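You operate a simulated robot arm through the tools that you are given. There is no shell and no other tool. Be economical: measure what you need, move in short steps, check, and stop when the job is done.

The job below is to be done with a simulated robot arm. You get a single attempt, and the scene is never put back.

## Task
Brush the lint off the jumper and put it in the wool drawer.
Fine: use the green brush and put it back; the drawer ends shut.

It is judged by the outcome, as a careful person would: the job done as asked, and still so three seconds after it is handed in. It fails if anything else is knocked over, pushed out of place, dropped, spilled or broken.

## Robot
A 7-joint arm with a two-finger parallel gripper, fixed in place. Base frame: the origin is at the foot of the arm, x ahead of it, y to its left, z up. Units: cm, rad, N and s.
With the tool pointing down near the work surface it reaches from about 34 to 76 cm from the base axis. Its first joint turns from -2.007 to 2.007 rad. Payload 3.91 kg.
The tool frame sits at the grasp point between the pads (the TCP): z along the fingers, y along the line on which they close. The tips reach 3 cm beyond it. Largest opening 11 cm; finger width 2, thickness 1; the body of the gripper, 4.8 by 11.2 cm, starts 5.5 cm behind the TCP.
Orientation is told as [roll, pitch, yaw] about the base's x, y, z axes, in that order, counted from this pose: with the fingers straight down and closing along the base's y, the tool's x points along the base's -x, its y along +y and its z along -z.

## Interface
- The arm moves only by the tool arm_command. Its arguments are lists of equal length, an entry for each row: "linear": the shift along the tool's x, y, z in units of 20 mm (1.0 is 20 mm), a list of three; "dr": the turn, a rotation vector about the tool's x, y, z in units of 5 degrees (1.0 is 5 degrees), a list of three. In form: {"linear": [[tx, ty, tz], ...], "dr": [[rx, ry, rz], ...]}. A call has 1 to 8 rows; each row shifts and turns the commanded pose from where the row before left it, along the tool's axes as they then stand. "grip" is the opening in per cent of the stroke, from 0 (shut) to 100 (fully open), set as the call begins (left out, the last holds). A call with a number of a shift or a turn outside -1 to 1 is refused whole. A row lasts 0.2 s, in which the tool goes at most 5 cm and 0.15 rad; a call with a longer step from one row to the next is refused whole, and so is a gripper value outside its range. Where a pose cannot be reached the arm comes as near as it can. A force on the tool above 40 N (or 10 N above the force at the start of the call, whichever is more), or a blocked arm, ends the call early, and 0.2 s more pass. The fingers move at their own pace (about 10.8 cm/s each) and stop on an object; they squeeze with about 25 N. The grip force told is the motor's: it shows also when the fingers shut on nothing. Time passes only in rows, and 0.2 s behind the last, so rows that do not move let the fingers close. It gives the time, the measured TCP pose, the force on the tool (base axes), the opening and the grip force at its end, in the units of the frame above (readings bear some noise), and new pictures: "show" is both (left out), scene, wrist or none.
- Cameras (640 x 400 px; columns grow to the right, rows downward): "scene" is fixed at [4.88, 64.93, 140.66]; the picture's right is [-0.51, -0.86, 0.00], its down [-0.47, 0.28, -0.84] and it looks along [0.72, -0.43, -0.54] (base axes); focal length 238 px, centre (320, 200). "wrist" rides on the gripper at [-3.6, 0, -5.7] in the tool frame; the picture's right is [0.00, -1.00, 0.00], its down [0.97, 0.00, -0.24] and it looks along [0.24, 0.00, 0.97] (tool axes); focal length 218 px, centre (320, 200). There is no depth. A picture from a camera that has moved, and an enlarged one, comes with that camera's place and axes in the base frame and with its lens.
- move_column(by): slides the trunk up (or, below 0, down) by that many cm; the arm rides with it, the base frame stays. It gives what a move gives, with no picture.
- close_up(camera, box): a new picture of the part [left, top, right, bottom] of that camera's present view, enlarged. No time passes.
- finish_job(): hands the job in; it is judged then, once.

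Go step by step. Nothing tells you positions but the pictures and the camera data: compare them with the known pose of the tool, close in by small moves and look again before you grip or let go. The budget is 120 turns and 150 pictures, counting those below and the enlarged ones. Unless the task says otherwise, let go and move clear before handing in, and close with one line.

The tools are called as name(argument=value, ...) on one line, values as JSON. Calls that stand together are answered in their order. arm_command: Moves the arm, as the interface text tells. Its arguments: {"type":"object","properties":{"linear":{"type":"array","items":{"type":"array","items":{"type":"number"}}},"dr":{"type":"array","items":{"type":"array","items":{"type":"number"}}},"grip":{"type":"number"},"show":{"type":"string","enum":["both","scene","wrist","none"]}},"required":["linear","dr"]} The other tools are called the same way: move_column (by) slides the trunk up or down; close_up (camera, box) takes an enlarged picture of a part of a camera's view; finish_job () hands the job in.

At the start:

```text
clock: 0.0
position: [46.64, 6.62, 123.12]
orientation: [0.0, 0.001, 0.0]
wrist_force: [-0.5, -0.2, -0.1]
width: 11.02
grasp_force: 0.0
trunk travel left (down, up): [-77.5, 21.5]
```

scene: 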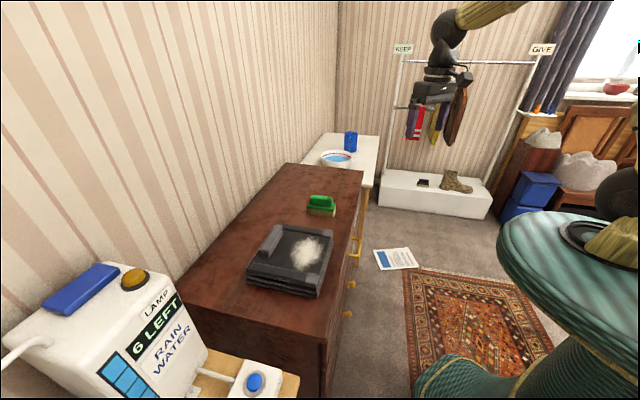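
wrist: 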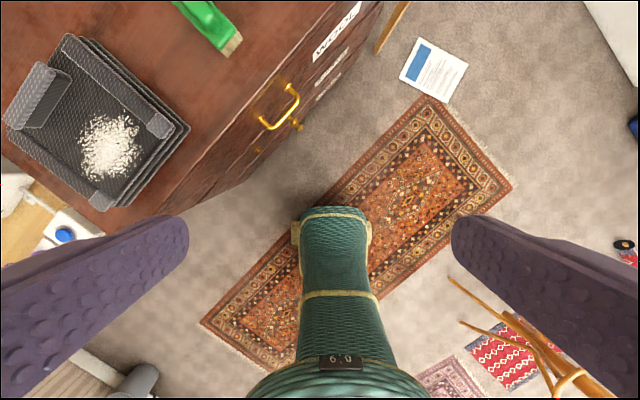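

I see a dresser with a folded dark jumper bearing white lint, a green brush near it, and a drawer labelled WOOL below. I'll look closer first.

close_up(camera="scene", box=[220, 160, 400, 310])

close_up(camera="wrist", box=[0, 0, 400, 220])

```text
2.67 times, centred on (310, 235) of scene
camera zoom: at [4.88, 64.93, 140.66], right [-0.51, -0.86, 0.0], down [-0.47, 0.28, -0.84], along [0.72, -0.43, -0.54], focal length 634 px, centre (347, 107)
```

zoom: 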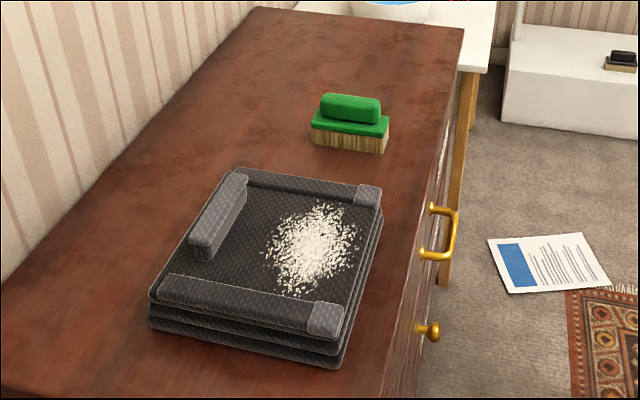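

```text
1.60 times, centred on (200, 110) of wrist
camera zoom: at [50.25, 6.66, 128.86], right [0.0, -1.0, 0.0], down [-0.97, 0.0, 0.24], along [-0.24, 0.0, -0.97], focal length 349 px, centre (512, 344)
```

zoom: 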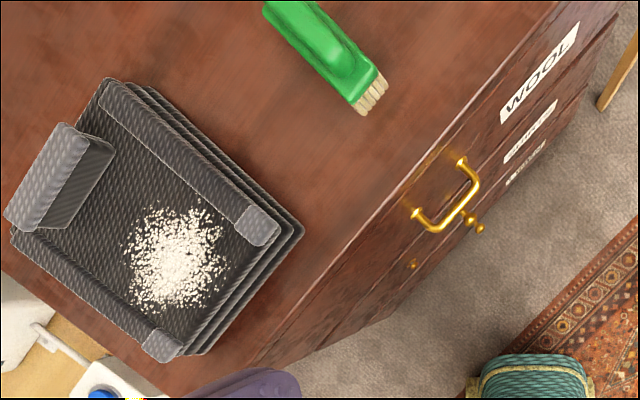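

close_up(camera="wrist", box=[240, 0, 400, 140])

close_up(camera="wrist", box=[390, 30, 480, 110])

```text
2.86 times, centred on (320, 70) of wrist
camera zoom: at [50.25, 6.66, 128.86], right [0.0, -1.0, 0.0], down [-0.97, 0.0, 0.24], along [-0.24, 0.0, -0.97], focal length 624 px, centre (320, 571)
```

zoom: 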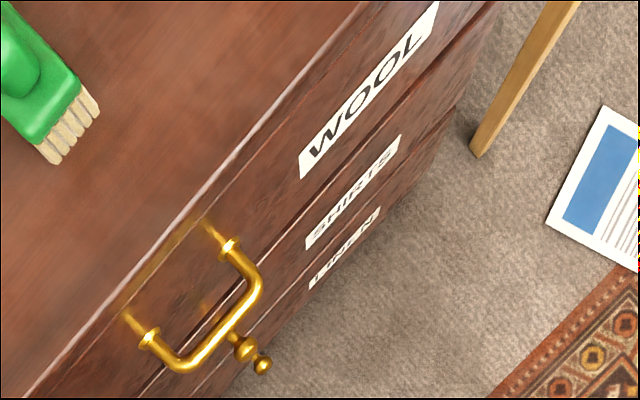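

```text
5.00 times, centred on (435, 70) of wrist
camera zoom: at [50.25, 6.66, 128.86], right [0.0, -1.0, 0.0], down [-0.97, 0.0, 0.24], along [-0.24, 0.0, -0.97], focal length 1091 px, centre (-255, 850)
```

zoom: 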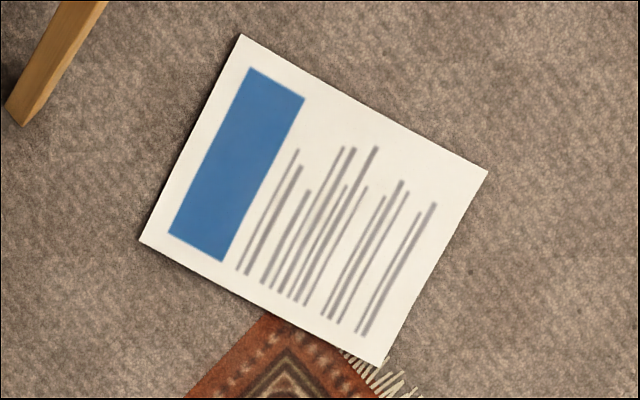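

The WOOL drawer is the top one, with the bar handle; the dresser front faces the arm at 45°. I turn the tool to that yaw and move over the brush.

arm_command(linear=[[0, 0, 0], [0, 0, 0], [0, 0, 0], [0, 0, 0], [0, 0, 0], [0, 0, 0], [0, 0, 0], [0, 0, 0]], dr=[[0, 0, -1], [0, 0, -1], [0, 0, -1], [0, 0, -1], [0, 0, -1], [0, 0, -1], [0, 0, -1], [0, 0, -1]], show="none")

arm_command(linear=[[-1, 0, 0], [-1, 0, 0], [-1, 0, 0], [-1, 0, 0], [-1, 0, 0], [-1, 0, 0], [-1, 0, 0], [-1, 0, 0]], dr=[[0, 0, -1], [0, 0, 0], [0, 0, 0], [0, 0, 0], [0, 0, 0], [0, 0, 0], [0, 0, 0], [0, 0, 0]])

```text
clock: 1.8
position: [46.61, 6.71, 123.1]
orientation: [0.0, 0.001, 0.701]
wrist_force: [0.0, -0.1, 0.7]
width: 11.01
grasp_force: 0.0
trunk travel left (down, up): [-77.5, 21.5]
```

```text
clock: 3.6
position: [58.18, 17.92, 123.07]
orientation: [0.001, 0.002, 0.786]
wrist_force: [-0.2, 0.4, 0.5]
width: 11.01
grasp_force: 0.0
trunk travel left (down, up): [-77.5, 21.5]
camera wrist: at [60.7, 20.38, 128.72], right [0.71, -0.71, 0.0], down [-0.69, -0.69, 0.24], along [-0.17, -0.17, -0.97], focal length 218 px, centre (320, 200)
```

scene: 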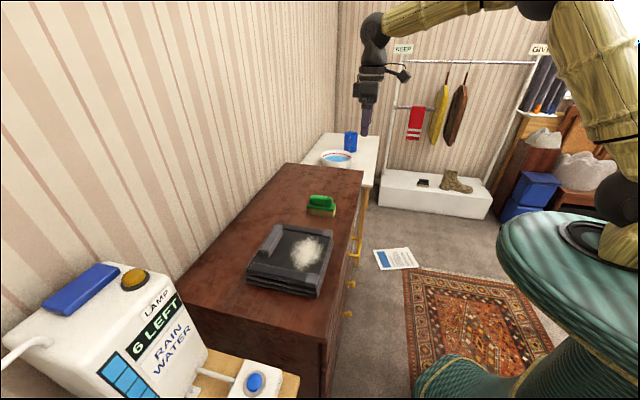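
wrist: 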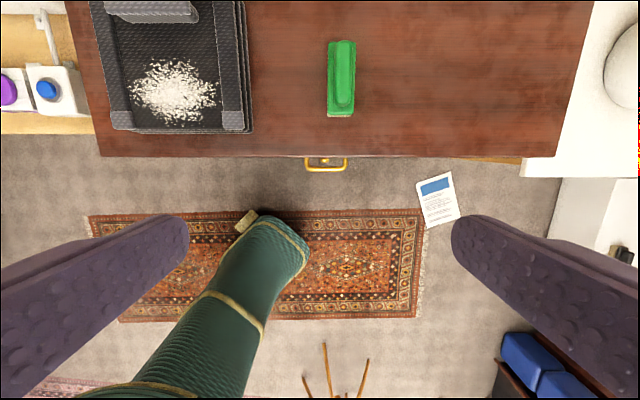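

arm_command(linear=[[-0.88, -0.22, 1], [-0.88, -0.22, 1], [-0.88, -0.22, 1], [-0.88, -0.22, 1], [-0.88, -0.22, 1], [-0.88, -0.22, 1], [-0.88, -0.22, 1], [-0.88, -0.22, 1]], dr=[[0, 0, 0], [0, 0, 0], [0, 0, 0], [0, 0, 0], [0, 0, 0], [0, 0, 0], [0, 0, 0], [0, 0, 0]])

```text
clock: 5.4
position: [70.62, 25.47, 107.0]
orientation: [0.001, -0.001, 0.786]
wrist_force: [0.2, -0.6, 1.0]
width: 11.0
grasp_force: 0.0
trunk travel left (down, up): [-77.5, 21.5]
camera wrist: at [73.17, 27.97, 112.72], right [0.71, -0.71, 0.0], down [-0.69, -0.69, 0.24], along [-0.17, -0.17, -0.97], focal length 218 px, centre (320, 200)
```

scene: 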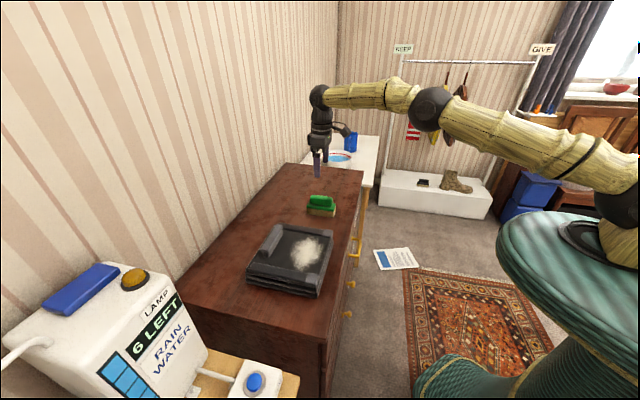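
wrist: 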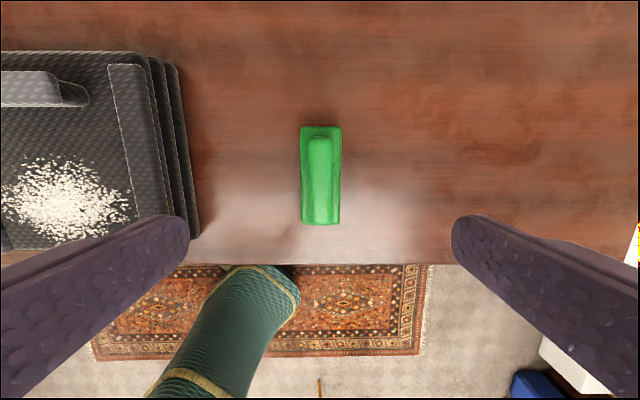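

close_up(camera="scene", box=[290, 145, 360, 225])

```text
5.00 times, centred on (325, 185) of scene
camera zoom: at [4.88, 64.93, 140.66], right [-0.51, -0.86, 0.0], down [-0.47, 0.28, -0.84], along [0.72, -0.43, -0.54], focal length 1189 px, centre (295, 275)
```

zoom: 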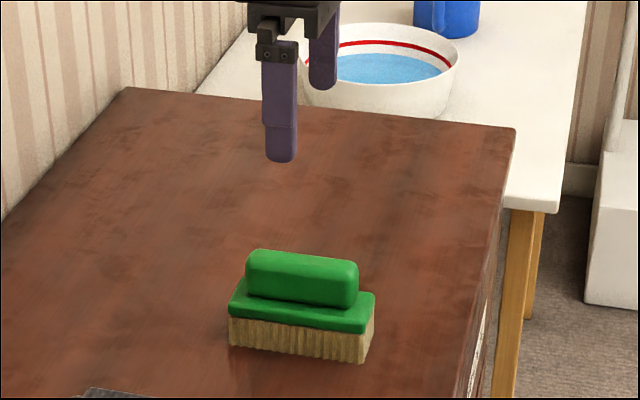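

The brush is aligned with the tool, its handle spanning about z 89–92. I go down over it and check before gripping.

arm_command(linear=[[-0.1, 0, 1], [0, 0, 1], [0, 0, 1], [0, 0, 1], [0, 0, 1], [0, 0, 1], [0, 0, 0.9]], dr=[[0, 0, 0], [0, 0, 0], [0, 0, 0], [0, 0, 0], [0, 0, 0], [0, 0, 0], [0, 0, 0]], grip=60, show="wrist")

close_up(camera="scene", box=[290, 145, 360, 225])

```text
clock: 7.0
position: [70.55, 25.59, 93.3]
orientation: [0.001, 0.001, 0.786]
wrist_force: [-0.4, -1.1, 1.0]
width: 6.59
grasp_force: 0.0
trunk travel left (down, up): [-77.5, 21.5]
camera wrist: at [73.2, 28.04, 99.07], right [0.71, -0.71, 0.0], down [-0.69, -0.69, 0.24], along [-0.17, -0.17, -0.97], focal length 218 px, centre (320, 200)
```

wrist: 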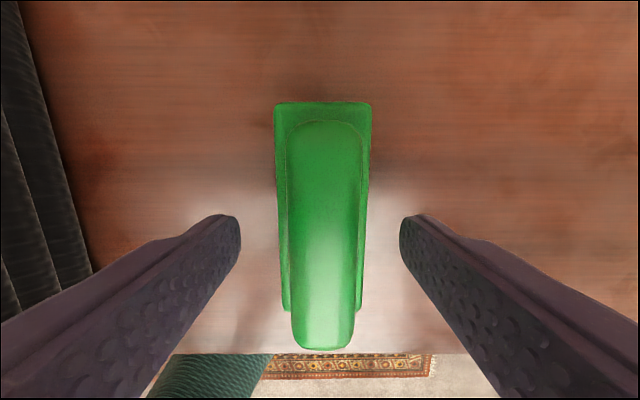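

```text
5.00 times, centred on (325, 185) of scene
camera zoom: at [4.88, 64.93, 140.66], right [-0.51, -0.86, 0.0], down [-0.47, 0.28, -0.84], along [0.72, -0.43, -0.54], focal length 1189 px, centre (295, 275)
```

zoom: 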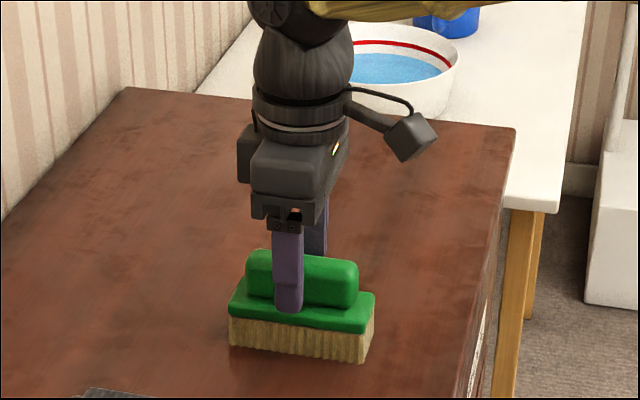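

arm_command(linear=[[0, 0, 0.3], [0, 0, 0], [0, 0, 0], [0, 0, 0], [0, 0, 0]], dr=[[0, 0, 0], [0, 0, 0], [0, 0, 0], [0, 0, 0], [0, 0, 0]], show="none")

arm_command(linear=[[0, 0, 0], [0, 0, 0], [0, 0, 0], [0, 0, 0], [0, 0, 0]], dr=[[0, 0, 0], [0, 0, 0], [0, 0, 0], [0, 0, 0], [0, 0, 0]], grip=0, show="wrist")

```text
clock: 8.2
position: [70.68, 25.39, 92.78]
orientation: [0.001, 0.001, 0.784]
wrist_force: [-1.1, 0.3, 0.4]
width: 6.58
grasp_force: 0.0
trunk travel left (down, up): [-77.5, 21.5]
```

```text
clock: 9.4
position: [70.71, 25.51, 92.72]
orientation: [0.0, -0.001, 0.786]
wrist_force: [0.8, -0.3, -1.2]
width: 2.56
grasp_force: 24.8
trunk travel left (down, up): [-77.5, 21.5]
camera wrist: at [73.19, 28.01, 98.51], right [0.71, -0.71, 0.0], down [-0.69, -0.69, 0.24], along [-0.17, -0.17, -0.97], focal length 218 px, centre (320, 200)
```

wrist: 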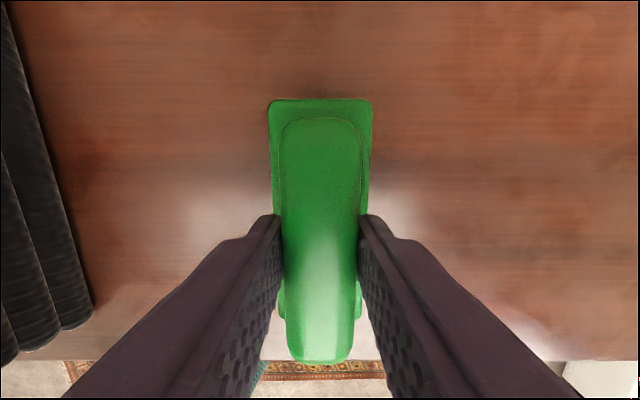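

Gripped at (70.7, 25.5, 92.75). I lift and move towards the jumper to see the lint.

arm_command(linear=[[0, 0, -1], [0, 0, -1], [0, 0, -1], [0, 0, -1], [0, 0, -1], [0, 0, -1]], dr=[[0, 0, 0], [0, 0, 0], [0, 0, 0], [0, 0, 0], [0, 0, 0], [0, 0, 0]], show="none")

arm_command(linear=[[0, 1, 0], [0, 1, 0], [0, 1, 0], [0, 1, 0], [0, 1, 0], [0, 1, 0]], dr=[[0, 0, 0], [0, 0, 0], [0, 0, 0], [0, 0, 0], [0, 0, 0], [0, 0, 0]], show="both")

close_up(camera="scene", box=[230, 200, 360, 310])

```text
clock: 10.8
position: [70.71, 25.58, 104.75]
orientation: [0.0, 0.001, 0.787]
wrist_force: [-0.2, -0.2, 0.0]
width: 2.55
grasp_force: 25.2
trunk travel left (down, up): [-77.5, 21.5]
```

```text
clock: 12.2
position: [62.03, 34.02, 104.8]
orientation: [0.001, -0.003, 0.784]
wrist_force: [-1.2, -0.2, -0.7]
width: 2.56
grasp_force: 24.5
trunk travel left (down, up): [-77.5, 21.5]
camera wrist: at [64.65, 36.49, 110.46], right [0.71, -0.71, 0.0], down [-0.69, -0.69, 0.24], along [-0.17, -0.17, -0.97], focal length 218 px, centre (320, 200)
```

scene: 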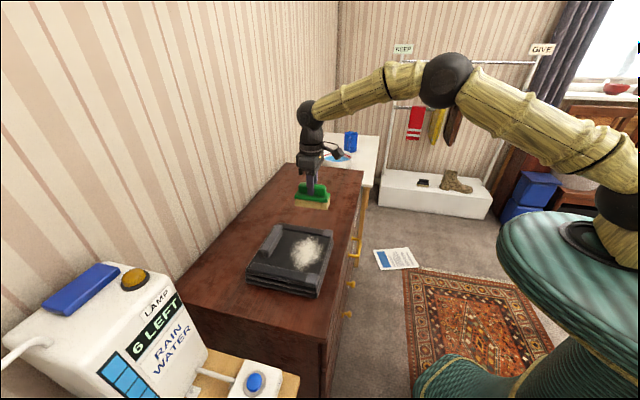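
wrist: 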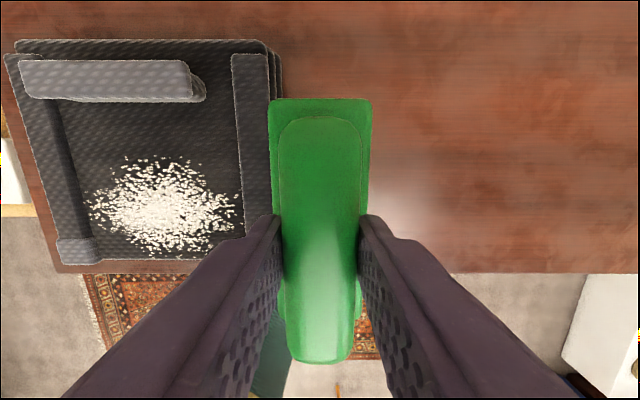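

```text
3.64 times, centred on (295, 255) of scene
camera zoom: at [4.88, 64.93, 140.66], right [-0.51, -0.86, 0.0], down [-0.47, 0.28, -0.84], along [0.72, -0.43, -0.54], focal length 864 px, centre (411, 0)
```

zoom: 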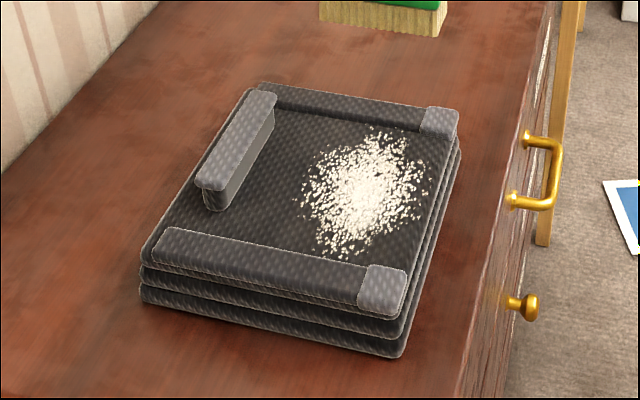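

Brush held; lint lies at about r 59–71 cm, t −11…+4 (45° frame), between the two sleeves, open towards the front. I turn the brush across so it can sweep towards the front edge.

arm_command(linear=[[0, 0, 0], [0, 0, 0], [0, 0, 0], [0, 0, 0], [0, 0, 0], [0, 0, 0], [0, 0, 0], [0, 0, 0]], dr=[[0, 0, 1], [0, 0, 1], [0, 0, 1], [0, 0, 1], [0, 0, 1], [0, 0, 1], [0, 0, 1], [0, 0, 1]], show="none")

arm_command(linear=[[0, 0, 0], [0, 0, 0], [0, 0, 0], [0, 0, 0], [0, 0, 0], [0, 0, 0], [0, 0, 0], [0, 0, 0]], dr=[[0, 0, 1], [0, 0, 1], [0, 0, 1], [0, 0, 1], [0, 0, 1], [0, 0, 1], [0, 0, 1], [0, 0, 1]], show="none")

arm_command(linear=[[1, 0, 0], [1, 0, 0], [1, 0, 0], [1, 0, 0], [1, 0, 0], [1, 0, 0], [0.9, 0, 0]], dr=[[0, 0, 1], [0, 0, 1], [0, 0, 0], [0, 0, 0], [0, 0, 0], [0, 0, 0], [0, 0, 0]])

close_up(camera="scene", box=[230, 180, 360, 310])

```text
clock: 14.0
position: [62.08, 34.13, 104.7]
orientation: [0.0, 0.0, 0.085]
wrist_force: [-0.1, -0.6, -1.0]
width: 2.57
grasp_force: 25.2
trunk travel left (down, up): [-77.5, 21.5]
```

```text
clock: 15.8
position: [62.1, 34.06, 104.69]
orientation: [0.0, -0.001, -0.612]
wrist_force: [-0.1, 0.0, -1.1]
width: 2.54
grasp_force: 24.8
trunk travel left (down, up): [-77.5, 21.5]
```

```text
clock: 17.4
position: [51.86, 43.37, 104.68]
orientation: [0.001, 0.002, -0.785]
wrist_force: [0.0, 0.0, -0.5]
width: 2.57
grasp_force: 24.8
trunk travel left (down, up): [-77.5, 21.5]
camera wrist: at [54.49, 40.75, 110.44], right [-0.71, -0.71, 0.0], down [-0.69, 0.69, 0.24], along [-0.17, 0.17, -0.97], focal length 218 px, centre (320, 200)
```

scene: 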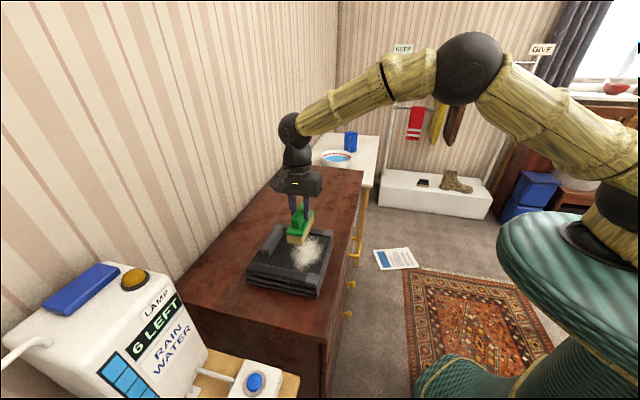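
wrist: 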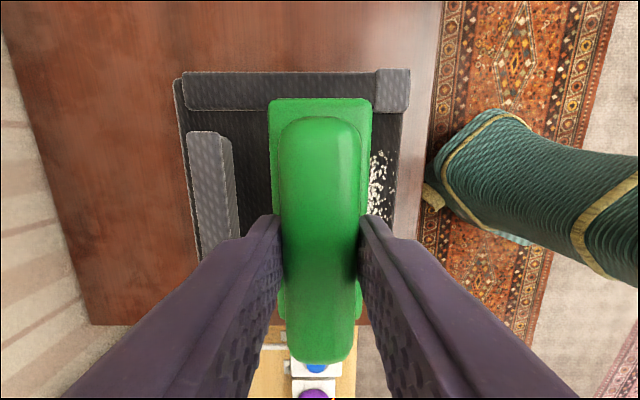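

```text
3.08 times, centred on (295, 245) of scene
camera zoom: at [4.88, 64.93, 140.66], right [-0.51, -0.86, 0.0], down [-0.47, 0.28, -0.84], along [0.72, -0.43, -0.54], focal length 732 px, centre (397, 62)
```

zoom: 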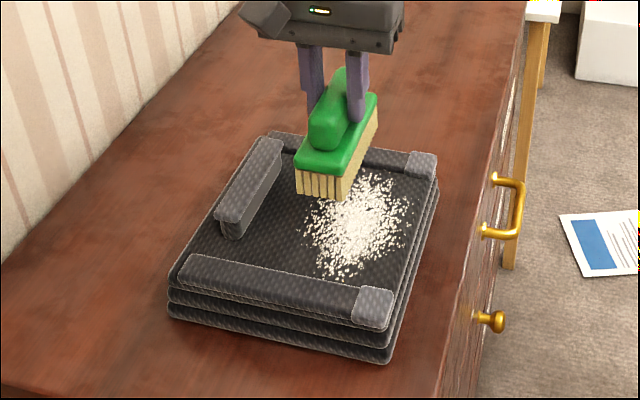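

arm_command(linear=[[0, 0.8, 0], [0, 0.8, 0], [0, 0.8, 0.6], [0, 0, 1], [0, 0, 1]], dr=[[0, 0, 0], [0, 0, 0], [0, 0, 0], [0, 0, 0], [0, 0, 0]], show="wrist")

close_up(camera="scene", box=[230, 180, 360, 310])

```text
clock: 18.6
position: [55.39, 46.71, 99.23]
orientation: [-0.001, 0.0, -0.785]
wrist_force: [0.3, 0.6, -1.0]
width: 2.54
grasp_force: 24.5
trunk travel left (down, up): [-77.5, 21.5]
camera wrist: at [58.05, 44.15, 105.03], right [-0.71, -0.71, 0.0], down [-0.69, 0.69, 0.24], along [-0.17, 0.17, -0.97], focal length 218 px, centre (320, 200)
```

wrist: 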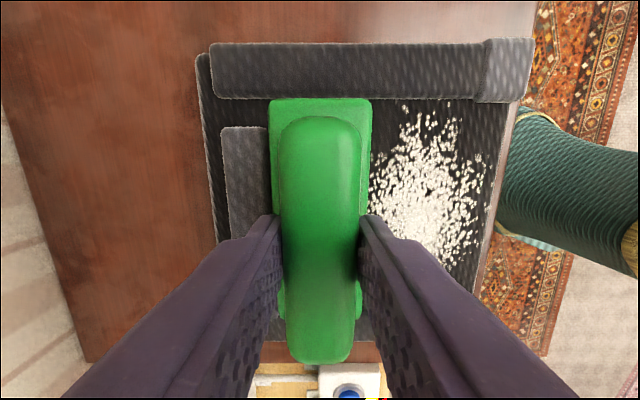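

```text
3.08 times, centred on (295, 245) of scene
camera zoom: at [4.88, 64.93, 140.66], right [-0.51, -0.86, 0.0], down [-0.47, 0.28, -0.84], along [0.72, -0.43, -0.54], focal length 732 px, centre (397, 62)
```

zoom: 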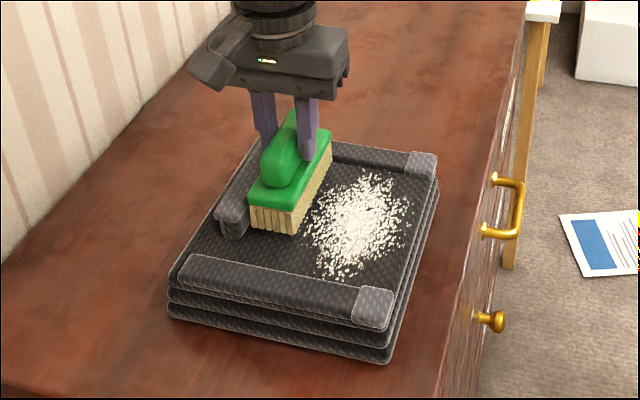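

arm_command(linear=[[0, -0.2, 0.2], [0, 0, 0.1], [0, 0, 0.1], [0, 0, 0.1]], dr=[[0, 0, 0], [0, 0, 0], [0, 0, 0], [0, 0, 0]], show="none")

close_up(camera="scene", box=[260, 200, 340, 280])

```text
clock: 19.6
position: [55.24, 46.6, 98.44]
orientation: [-0.001, -0.002, -0.785]
wrist_force: [-0.6, 0.4, -1.0]
width: 2.59
grasp_force: 24.6
trunk travel left (down, up): [-77.5, 21.5]
```

```text
5.00 times, centred on (300, 240) of scene
camera zoom: at [4.88, 64.93, 140.66], right [-0.51, -0.86, 0.0], down [-0.47, 0.28, -0.84], along [0.72, -0.43, -0.54], focal length 1189 px, centre (420, 0)
```

zoom: 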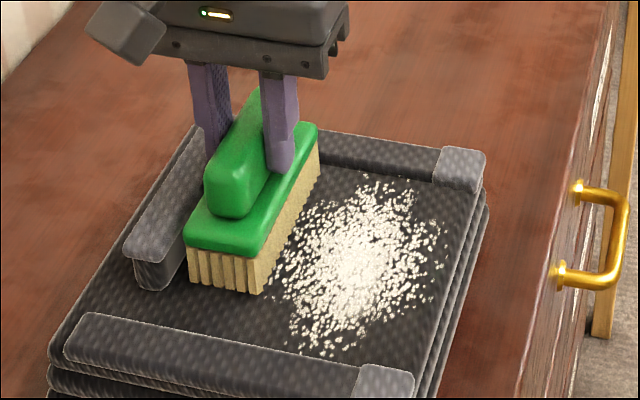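

arm_command(linear=[[0, 0, 0.1], [0, 0, 0.1], [0, 0, 0]], dr=[[0, 0, 0], [0, 0, 0], [0, 0, 0]], show="none")

arm_command(linear=[[0, 0, 0.1], [0, 0, 0.1], [0, 0, 0]], dr=[[0, 0, 0], [0, 0, 0], [0, 0, 0]], show="none")

close_up(camera="scene", box=[260, 200, 340, 280])

```text
clock: 20.4
position: [55.08, 46.57, 98.04]
orientation: [-0.001, 0.0, -0.786]
wrist_force: [-0.3, 0.4, -0.5]
width: 2.57
grasp_force: 25.2
trunk travel left (down, up): [-77.5, 21.5]
```

```text
clock: 21.2
position: [55.14, 46.48, 97.93]
orientation: [0.007, 0.002, -0.783]
wrist_force: [3.6, 4.5, 20.2]
width: 2.6
grasp_force: 25.8
trunk travel left (down, up): [-77.5, 21.5]
```

```text
5.00 times, centred on (300, 240) of scene
camera zoom: at [4.88, 64.93, 140.66], right [-0.51, -0.86, 0.0], down [-0.47, 0.28, -0.84], along [0.72, -0.43, -0.54], focal length 1189 px, centre (420, 0)
```

zoom: 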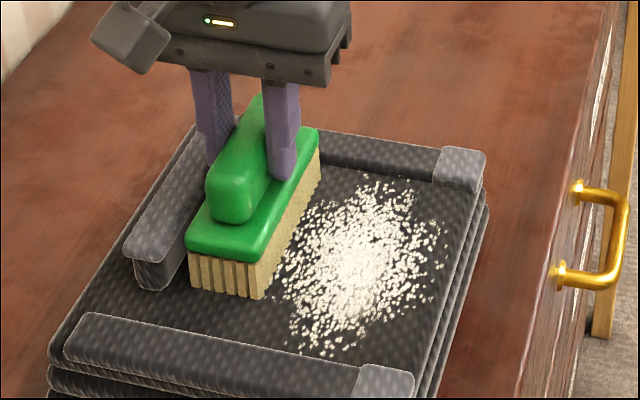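

arm_command(linear=[[0, 0, -0.12], [0, -0.5, 0], [0, -0.5, 0], [0, -0.5, 0], [0, -0.5, 0], [0, -0.5, 0]], dr=[[0, 0, 0], [0, 0, 0], [0, 0, 0], [0, 0, 0], [0, 0, 0], [0, 0, 0]], show="none")

close_up(camera="scene", box=[250, 200, 350, 300])

```text
clock: 22.6
position: [51.54, 42.86, 97.93]
orientation: [-0.002, 0.001, -0.783]
wrist_force: [0.7, 0.0, 6.6]
width: 2.56
grasp_force: 25.0
trunk travel left (down, up): [-77.5, 21.5]
```

```text
4.00 times, centred on (300, 250) of scene
camera zoom: at [4.88, 64.93, 140.66], right [-0.51, -0.86, 0.0], down [-0.47, 0.28, -0.84], along [0.72, -0.43, -0.54], focal length 951 px, centre (400, 0)
```

zoom: 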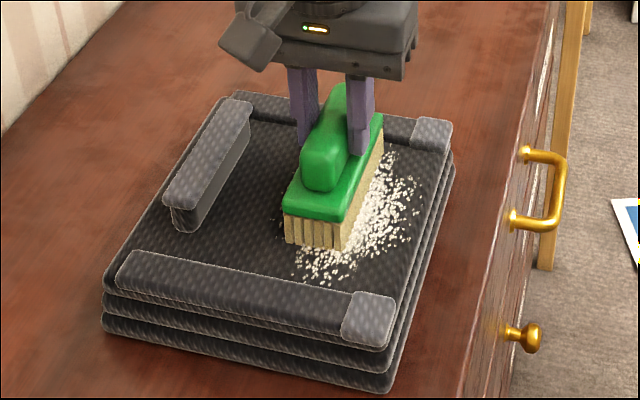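

The lint comes off where the brush passes and the jumper stays put. I continue the stroke over the front edge.

arm_command(linear=[[0, -0.6, 0], [0, -0.6, 0], [0, -0.6, 0], [0, -0.6, 0], [0, -0.6, 0], [0, -0.6, 0], [0, -0.6, 0], [0, -0.4, 0]], dr=[[0, 0, 0], [0, 0, 0], [0, 0, 0], [0, 0, 0], [0, 0, 0], [0, 0, 0], [0, 0, 0], [0, 0, 0]], show="none")

close_up(camera="scene", box=[250, 200, 350, 300])

```text
clock: 24.4
position: [45.01, 36.41, 97.95]
orientation: [0.0, 0.0, -0.784]
wrist_force: [1.5, 1.4, 7.3]
width: 2.55
grasp_force: 25.1
trunk travel left (down, up): [-77.5, 21.5]
```

```text
4.00 times, centred on (300, 250) of scene
camera zoom: at [4.88, 64.93, 140.66], right [-0.51, -0.86, 0.0], down [-0.47, 0.28, -0.84], along [0.72, -0.43, -0.54], focal length 951 px, centre (400, 0)
```

zoom: 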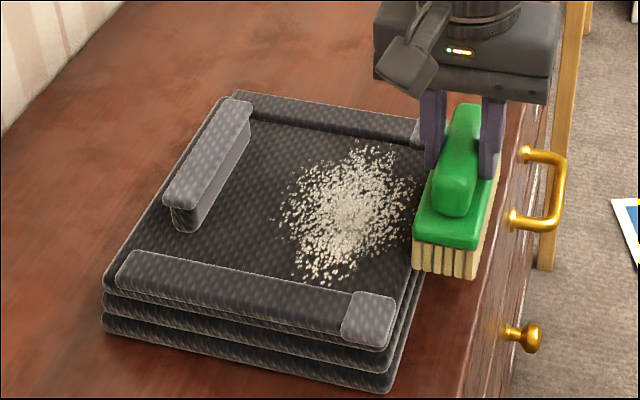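

Lint thins per stroke, so more strokes are needed. I lift, return, shifted a bit left.

arm_command(linear=[[0, 0, -1], [0.2, 1, -0.5], [0.2, 1, 0], [0.2, 1, 0], [0.2, 1, 0], [0.2, 1, 0], [0.2, 1, 0], [0.2, 1, 0.5]], dr=[[0, 0, 0], [0, 0, 0], [0, 0, 0], [0, 0, 0], [0, 0, 0], [0, 0, 0], [0, 0, 0], [0, 0, 0]], show="none")

close_up(camera="scene", box=[250, 200, 350, 300])

```text
clock: 26.2
position: [53.03, 48.33, 99.69]
orientation: [-0.002, 0.0, -0.785]
wrist_force: [1.9, -0.5, -1.0]
width: 2.57
grasp_force: 25.2
trunk travel left (down, up): [-77.5, 21.5]
```

```text
4.00 times, centred on (300, 250) of scene
camera zoom: at [4.88, 64.93, 140.66], right [-0.51, -0.86, 0.0], down [-0.47, 0.28, -0.84], along [0.72, -0.43, -0.54], focal length 951 px, centre (400, 0)
```

zoom: 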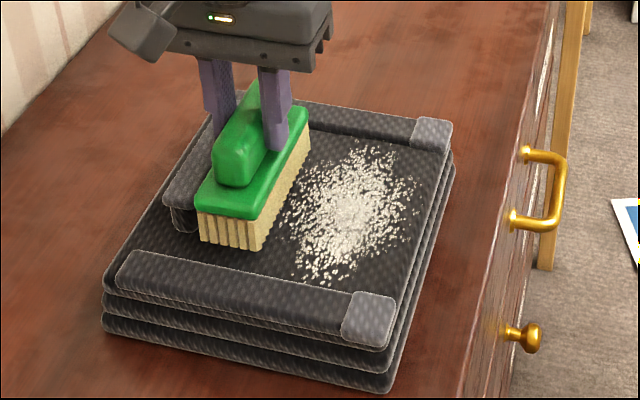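

arm_command(linear=[[0, 0, 0.8], [0, 0, 0.2], [0, -1, 0], [0, -1, 0], [0, -1, 0], [0, -1, 0], [0, -1, 0], [0, -1, 0]], dr=[[0, 0, 0], [0, 0, 0], [0, 0, 0], [0, 0, 0], [0, 0, 0], [0, 0, 0], [0, 0, 0], [0, 0, 0]], show="none")

arm_command(linear=[[0, -1, 0], [0, 0, -1], [-0.2, 1, -0.5], [-0.2, 1, 0], [-0.2, 1, 0], [0, 1, 0], [0, 1, 0], [0, 1, 0]], dr=[[0, 0, 0], [0, 0, 0], [0, 0, 0], [0, 0, 0], [0, 0, 0], [0, 0, 0], [0, 0, 0], [0, 0, 0]], show="none")

close_up(camera="scene", box=[250, 200, 350, 300])

```text
clock: 28.0
position: [44.59, 39.81, 97.89]
orientation: [0.001, 0.0, -0.787]
wrist_force: [2.1, 2.7, 15.1]
width: 2.57
grasp_force: 25.2
trunk travel left (down, up): [-77.5, 21.5]
```

```text
clock: 29.8
position: [52.31, 45.96, 100.93]
orientation: [-0.001, 0.0, -0.784]
wrist_force: [-0.2, -1.1, -0.4]
width: 2.56
grasp_force: 25.2
trunk travel left (down, up): [-77.5, 21.5]
```

```text
4.00 times, centred on (300, 250) of scene
camera zoom: at [4.88, 64.93, 140.66], right [-0.51, -0.86, 0.0], down [-0.47, 0.28, -0.84], along [0.72, -0.43, -0.54], focal length 951 px, centre (400, 0)
```

zoom: 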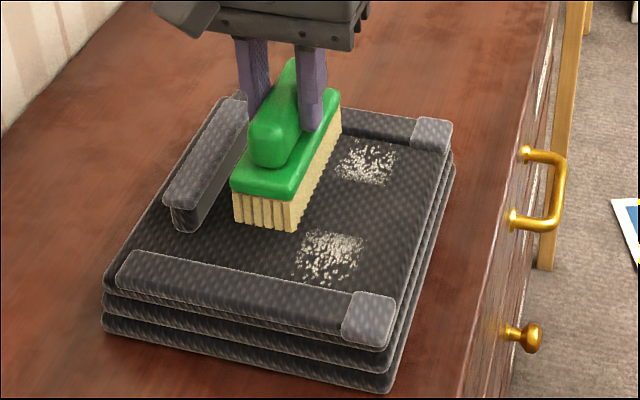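

Two passes clear an area; I repeat over the right and then the left strip.

arm_command(linear=[[-0.95, 0.8, 0.5], [0, 0, 1], [0, -1, 0], [0, -1, 0], [0, -1, 0], [0, -1, 0], [0, -1, 0], [0, -1, 0]], dr=[[0, 0, 0], [0, 0, 0], [0, 0, 0], [0, 0, 0], [0, 0, 0], [0, 0, 0], [0, 0, 0], [0, 0, 0]], show="none")

arm_command(linear=[[0, -1, 0], [0, 0, -1], [0.3, 1, -0.5], [0.3, 1, 0], [0.3, 1, 0], [0.3, 1, 0], [0.3, 1, 0], [0.2, 1, 0]], dr=[[0, 0, 0], [0, 0, 0], [0, 0, 0], [0, 0, 0], [0, 0, 0], [0, 0, 0], [0, 0, 0], [0, 0, 0]], show="none")

close_up(camera="scene", box=[250, 200, 350, 300])

```text
clock: 31.6
position: [46.21, 37.38, 97.89]
orientation: [0.002, 0.0, -0.783]
wrist_force: [0.2, 1.1, 10.5]
width: 2.55
grasp_force: 25.1
trunk travel left (down, up): [-77.5, 21.5]
```

```text
clock: 33.4
position: [51.07, 46.96, 100.94]
orientation: [-0.001, 0.001, -0.785]
wrist_force: [-0.5, 1.1, -1.0]
width: 2.56
grasp_force: 25.1
trunk travel left (down, up): [-77.5, 21.5]
```

```text
4.00 times, centred on (300, 250) of scene
camera zoom: at [4.88, 64.93, 140.66], right [-0.51, -0.86, 0.0], down [-0.47, 0.28, -0.84], along [0.72, -0.43, -0.54], focal length 951 px, centre (400, 0)
```

zoom: 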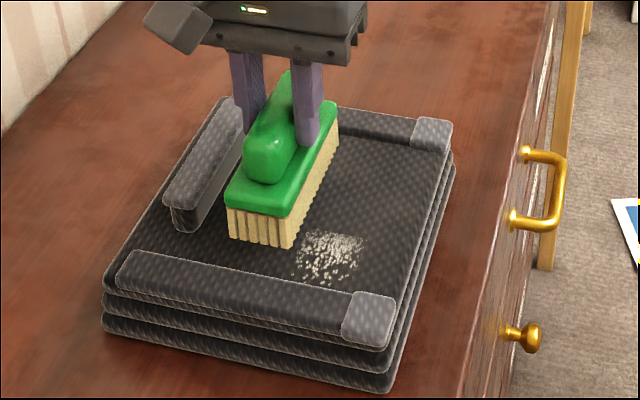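

arm_command(linear=[[0, 0.8, 0.5], [0, 0, 1], [0, -1, 0], [0, -1, 0], [0, -1, 0], [0, -1, 0], [0, -1, 0], [0, -1, 0]], dr=[[0, 0, 0], [0, 0, 0], [0, 0, 0], [0, 0, 0], [0, 0, 0], [0, 0, 0], [0, 0, 0], [0, 0, 0]], show="none")

arm_command(linear=[[0, -1, 0], [0, 0, -1], [0, 0, -1], [0, 0, -1], [-1, 0, -1], [-1, 0, 0], [-1, 0, 0], [-1, 0, 0]], dr=[[0, 0, 0], [0, 0, 0], [0, 0, 0], [0, 0, 0], [0, 0, 0], [0, 0, 0], [0, 0, 0], [0, 0, 0]], show="none")

close_up(camera="scene", box=[250, 200, 350, 300])

```text
clock: 35.2
position: [43.72, 39.37, 98.15]
orientation: [0.001, -0.001, -0.783]
wrist_force: [0.5, 0.8, -0.5]
width: 2.56
grasp_force: 24.7
trunk travel left (down, up): [-77.5, 21.5]
```

```text
clock: 37.0
position: [47.93, 32.32, 105.98]
orientation: [-0.001, 0.0, -0.784]
wrist_force: [1.1, -0.6, -1.4]
width: 2.56
grasp_force: 25.2
trunk travel left (down, up): [-77.5, 21.5]
```

```text
4.00 times, centred on (300, 250) of scene
camera zoom: at [4.88, 64.93, 140.66], right [-0.51, -0.86, 0.0], down [-0.47, 0.28, -0.84], along [0.72, -0.43, -0.54], focal length 951 px, centre (400, 0)
```

zoom: 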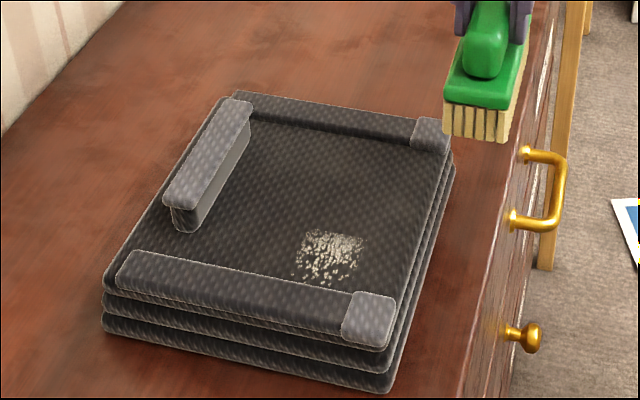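

The last stroke missed contact slightly. I go back for the remaining patch.

arm_command(linear=[[0.6, 1, 0], [0.6, 1, 0], [0.6, 1, 0], [0.6, 1, 0.5], [0.6, 1, 0.5], [0.6, 1, 0.5], [0.5, 1, 0.5], [0, 0, 1]], dr=[[0, 0, 0], [0, 0, 0], [0, 0, 0], [0, 0, 0], [0, 0, 0], [0, 0, 0], [0, 0, 0], [0, 0, 0]], show="none")

arm_command(linear=[[0, 0, 0.6], [0, 0, 0.3], [0, 0, 0.1], [0, 0, 0]], dr=[[0, 0, 0], [0, 0, 0], [0, 0, 0], [0, 0, 0]], show="none")

```text
clock: 38.8
position: [52.22, 48.02, 99.77]
orientation: [0.001, -0.001, -0.784]
wrist_force: [0.1, -0.3, -1.2]
width: 2.54
grasp_force: 25.2
trunk travel left (down, up): [-77.5, 21.5]
```

```text
clock: 39.8
position: [52.08, 48.03, 97.93]
orientation: [0.001, -0.002, -0.785]
wrist_force: [0.2, -0.1, 0.9]
width: 2.56
grasp_force: 25.0
trunk travel left (down, up): [-77.5, 21.5]
```

arm_command(linear=[[0, 0, 0.12], [0, -1, 0], [0, -1, 0], [0, -1, 0], [0, -1, 0], [0, -1, 0], [0, -1, 0], [0, -1, 0]], dr=[[0, 0, 0], [0, 0, 0], [0, 0, 0], [0, 0, 0], [0, 0, 0], [0, 0, 0], [0, 0, 0], [0, 0, 0]], show="none")

arm_command(linear=[[0, 0, -1], [0, 0, -1], [0, 0, -1], [-1, 0, -1], [-1, 0, 0], [-1, 0, 0], [-1, 0, 0]], dr=[[0, 0, 0], [0, 0, 0], [0, 0, 0], [0, 0, 0], [0, 0, 0], [0, 0, 0], [0, 0, 0]], show="none")

close_up(camera="scene", box=[250, 200, 350, 300])

```text
clock: 41.6
position: [41.94, 38.15, 97.44]
orientation: [-0.008, 0.0, -0.783]
wrist_force: [-0.5, -0.5, -1.5]
width: 2.59
grasp_force: 25.4
trunk travel left (down, up): [-77.5, 21.5]
```

```text
clock: 43.2
position: [47.87, 32.51, 105.79]
orientation: [0.001, -0.001, -0.784]
wrist_force: [-0.1, -0.1, -0.9]
width: 2.57
grasp_force: 25.1
trunk travel left (down, up): [-77.5, 21.5]
```

```text
4.00 times, centred on (300, 250) of scene
camera zoom: at [4.88, 64.93, 140.66], right [-0.51, -0.86, 0.0], down [-0.47, 0.28, -0.84], along [0.72, -0.43, -0.54], focal length 951 px, centre (400, 0)
```

zoom: 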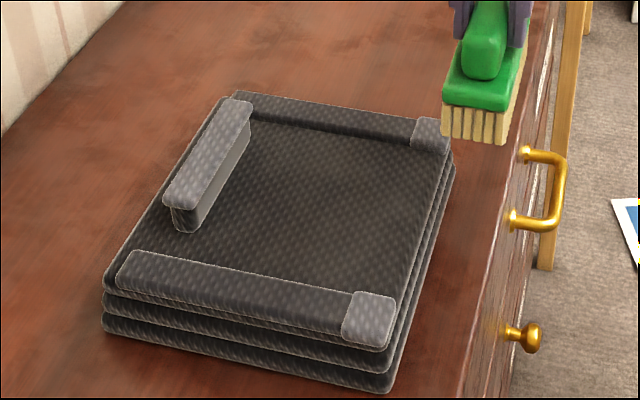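

The jumper is clean. I carry the brush back, turn it to its original heading, and set it down where it was.

arm_command(linear=[[-1, 0.7, 0], [-1, 0.7, 0], [-1, 0.7, 0], [-1, 0.7, 0], [-1, 0.7, 0], [-1, 0.7, 0], [-1, 0.7, 0], [-1, 0.7, 0]], dr=[[0, 0, 0], [0, 0, 0], [0, 0, 0], [0, 0, 0], [0, 0, 0], [0, 0, 0], [0, 0, 0], [0, 0, 0]], show="none")

arm_command(linear=[[-1, 0, 0], [-1, 0, 0], [-0.57, 0, 0], [0, 0, 0], [0, 0, 0], [0, 0, 0], [0, 0, 0], [0, 0, 0]], dr=[[0, 0, 0], [0, 0, 0], [0, 0, -1], [0, 0, -1], [0, 0, -1], [0, 0, -1], [0, 0, -1], [0, 0, -1]], show="none")

arm_command(linear=[[0, 0, 0], [0, 0, 0], [0, 0, 0], [0, 0, 0], [0, 0, 0], [0, 0, 0]], dr=[[0, 0, -1], [0, 0, -1], [0, 0, -1], [0, 0, -1], [0, 0, -1], [0, 0, -1]], show="none")

arm_command(linear=[[0, 0, 0], [0, 0, 0], [0, 0, 0], [0, 0, 0], [0, 0, 0], [0, 0, 0]], dr=[[0, 0, -1], [0, 0, -1], [0, 0, -1], [0, 0, -1], [0, 0, -1], [0, 0, -1]])

```text
clock: 45.0
position: [67.05, 29.18, 105.56]
orientation: [-0.002, 0.002, -0.785]
wrist_force: [0.2, 0.2, -0.4]
width: 2.55
grasp_force: 23.9
trunk travel left (down, up): [-77.5, 21.5]
```

```text
clock: 46.8
position: [70.75, 25.58, 105.81]
orientation: [-0.001, 0.001, -0.257]
wrist_force: [-0.1, -0.3, -1.0]
width: 2.55
grasp_force: 25.1
trunk travel left (down, up): [-77.5, 21.5]
```

```text
clock: 48.2
position: [70.72, 25.61, 105.7]
orientation: [0.001, 0.0, 0.264]
wrist_force: [0.2, -0.4, -1.8]
width: 2.57
grasp_force: 25.1
trunk travel left (down, up): [-77.5, 21.5]
```

```text
clock: 49.6
position: [70.7, 25.41, 105.69]
orientation: [0.003, 0.0, 0.787]
wrist_force: [-0.7, 0.3, -0.6]
width: 2.56
grasp_force: 25.6
trunk travel left (down, up): [-77.5, 21.5]
camera wrist: at [73.32, 28.03, 111.46], right [0.71, -0.71, 0.0], down [-0.68, -0.69, 0.24], along [-0.17, -0.17, -0.97], focal length 218 px, centre (320, 200)
```

scene: 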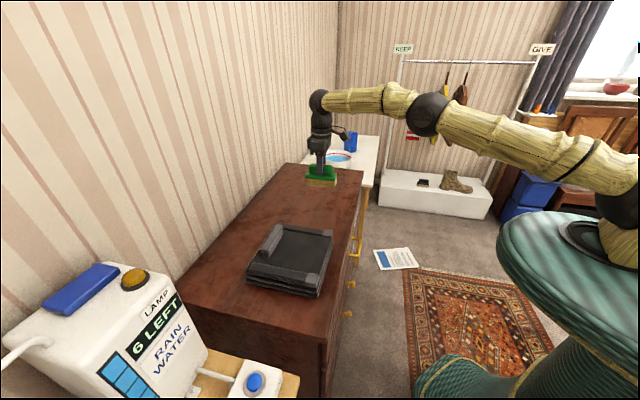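
wrist: 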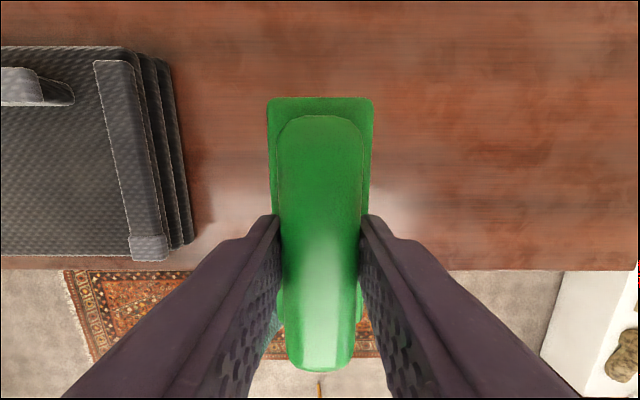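

Directly over its place. I lower it: 13 cm down.

arm_command(linear=[[0, 0, 1], [0, 0, 1], [0, 0, 1], [0, 0, 1], [0, 0, 1], [0, 0, 1], [0, 0, 0.2], [0, 0, 0.1]], dr=[[0, 0, 0], [0, 0, 0], [0, 0, 0], [0, 0, 0], [0, 0, 0], [0, 0, 0], [0, 0, 0], [0, 0, 0]], show="none")

arm_command(linear=[[0, 0, 0.1], [0, 0, 0.05], [0, 0, 0]], dr=[[0, 0, 0], [0, 0, 0], [0, 0, 0]], show="none")

close_up(camera="scene", box=[290, 145, 360, 225])

```text
clock: 51.4
position: [70.76, 25.5, 92.96]
orientation: [0.001, 0.0, 0.787]
wrist_force: [0.3, -0.7, -1.3]
width: 2.57
grasp_force: 25.0
trunk travel left (down, up): [-77.5, 21.5]
```

```text
clock: 52.2
position: [70.75, 25.56, 92.81]
orientation: [-0.001, 0.0, 0.785]
wrist_force: [-0.2, 0.1, -0.8]
width: 2.57
grasp_force: 24.7
trunk travel left (down, up): [-77.5, 21.5]
```

```text
5.00 times, centred on (325, 185) of scene
camera zoom: at [4.88, 64.93, 140.66], right [-0.51, -0.86, 0.0], down [-0.47, 0.28, -0.84], along [0.72, -0.43, -0.54], focal length 1189 px, centre (295, 275)
```

zoom: 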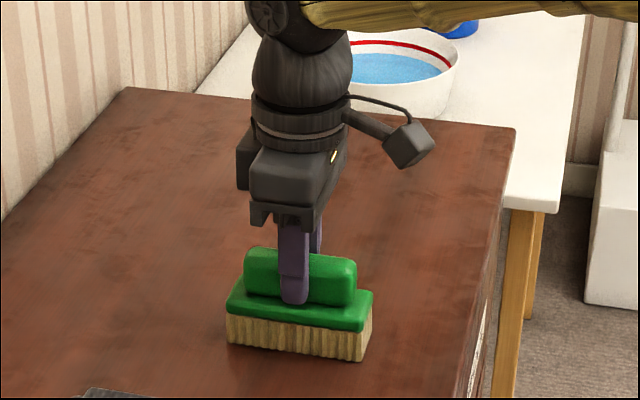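

arm_command(linear=[[0, 0, 0.08], [0, 0, 0]], dr=[[0, 0, 0], [0, 0, 0]], show="none")

arm_command(linear=[[0, 0, 0], [0, 0, 0], [0, 0, 0]], dr=[[0, 0, 0], [0, 0, 0], [0, 0, 0]], grip=60, show="none")

arm_command(linear=[[0, 0, -1], [0, 0, -1], [0, 0, -1], [0, 0, -1], [0, 0, -1], [0, 0, -1], [0, 0, -1]], dr=[[0, 0, 0], [0, 0, 0], [0, 0, 0], [0, 0, 0], [0, 0, 0], [0, 0, 0], [0, 0, 0]], show="wrist")

close_up(camera="scene", box=[290, 145, 360, 225])

```text
clock: 52.8
position: [70.84, 25.48, 92.64]
orientation: [0.0, 0.0, 0.785]
wrist_force: [-0.3, 0.1, -0.7]
width: 2.55
grasp_force: 25.4
trunk travel left (down, up): [-77.5, 21.5]
```

```text
clock: 53.6
position: [70.74, 25.55, 92.58]
orientation: [-0.002, 0.001, 0.784]
wrist_force: [0.2, -0.3, 0.1]
width: 6.59
grasp_force: 0.0
trunk travel left (down, up): [-77.5, 21.5]
```

```text
clock: 55.2
position: [70.85, 25.61, 106.75]
orientation: [0.001, 0.0, 0.787]
wrist_force: [-0.3, 0.1, 0.9]
width: 6.58
grasp_force: 0.1
trunk travel left (down, up): [-77.5, 21.5]
camera wrist: at [73.28, 28.1, 112.33], right [0.71, -0.71, 0.0], down [-0.69, -0.69, 0.24], along [-0.17, -0.17, -0.97], focal length 218 px, centre (320, 200)
```

wrist: 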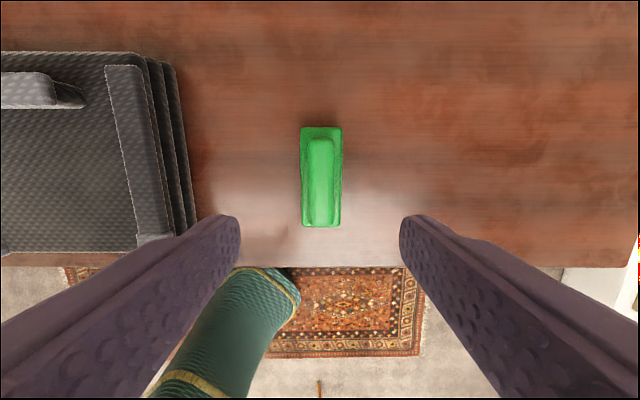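

```text
5.00 times, centred on (325, 185) of scene
camera zoom: at [4.88, 64.93, 140.66], right [-0.51, -0.86, 0.0], down [-0.47, 0.28, -0.84], along [0.72, -0.43, -0.54], focal length 1189 px, centre (295, 275)
```

zoom: 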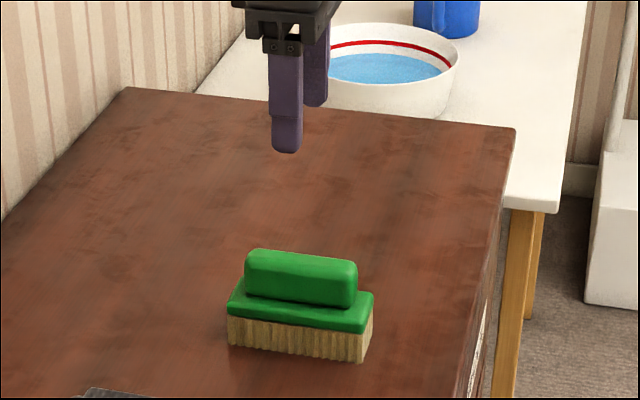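

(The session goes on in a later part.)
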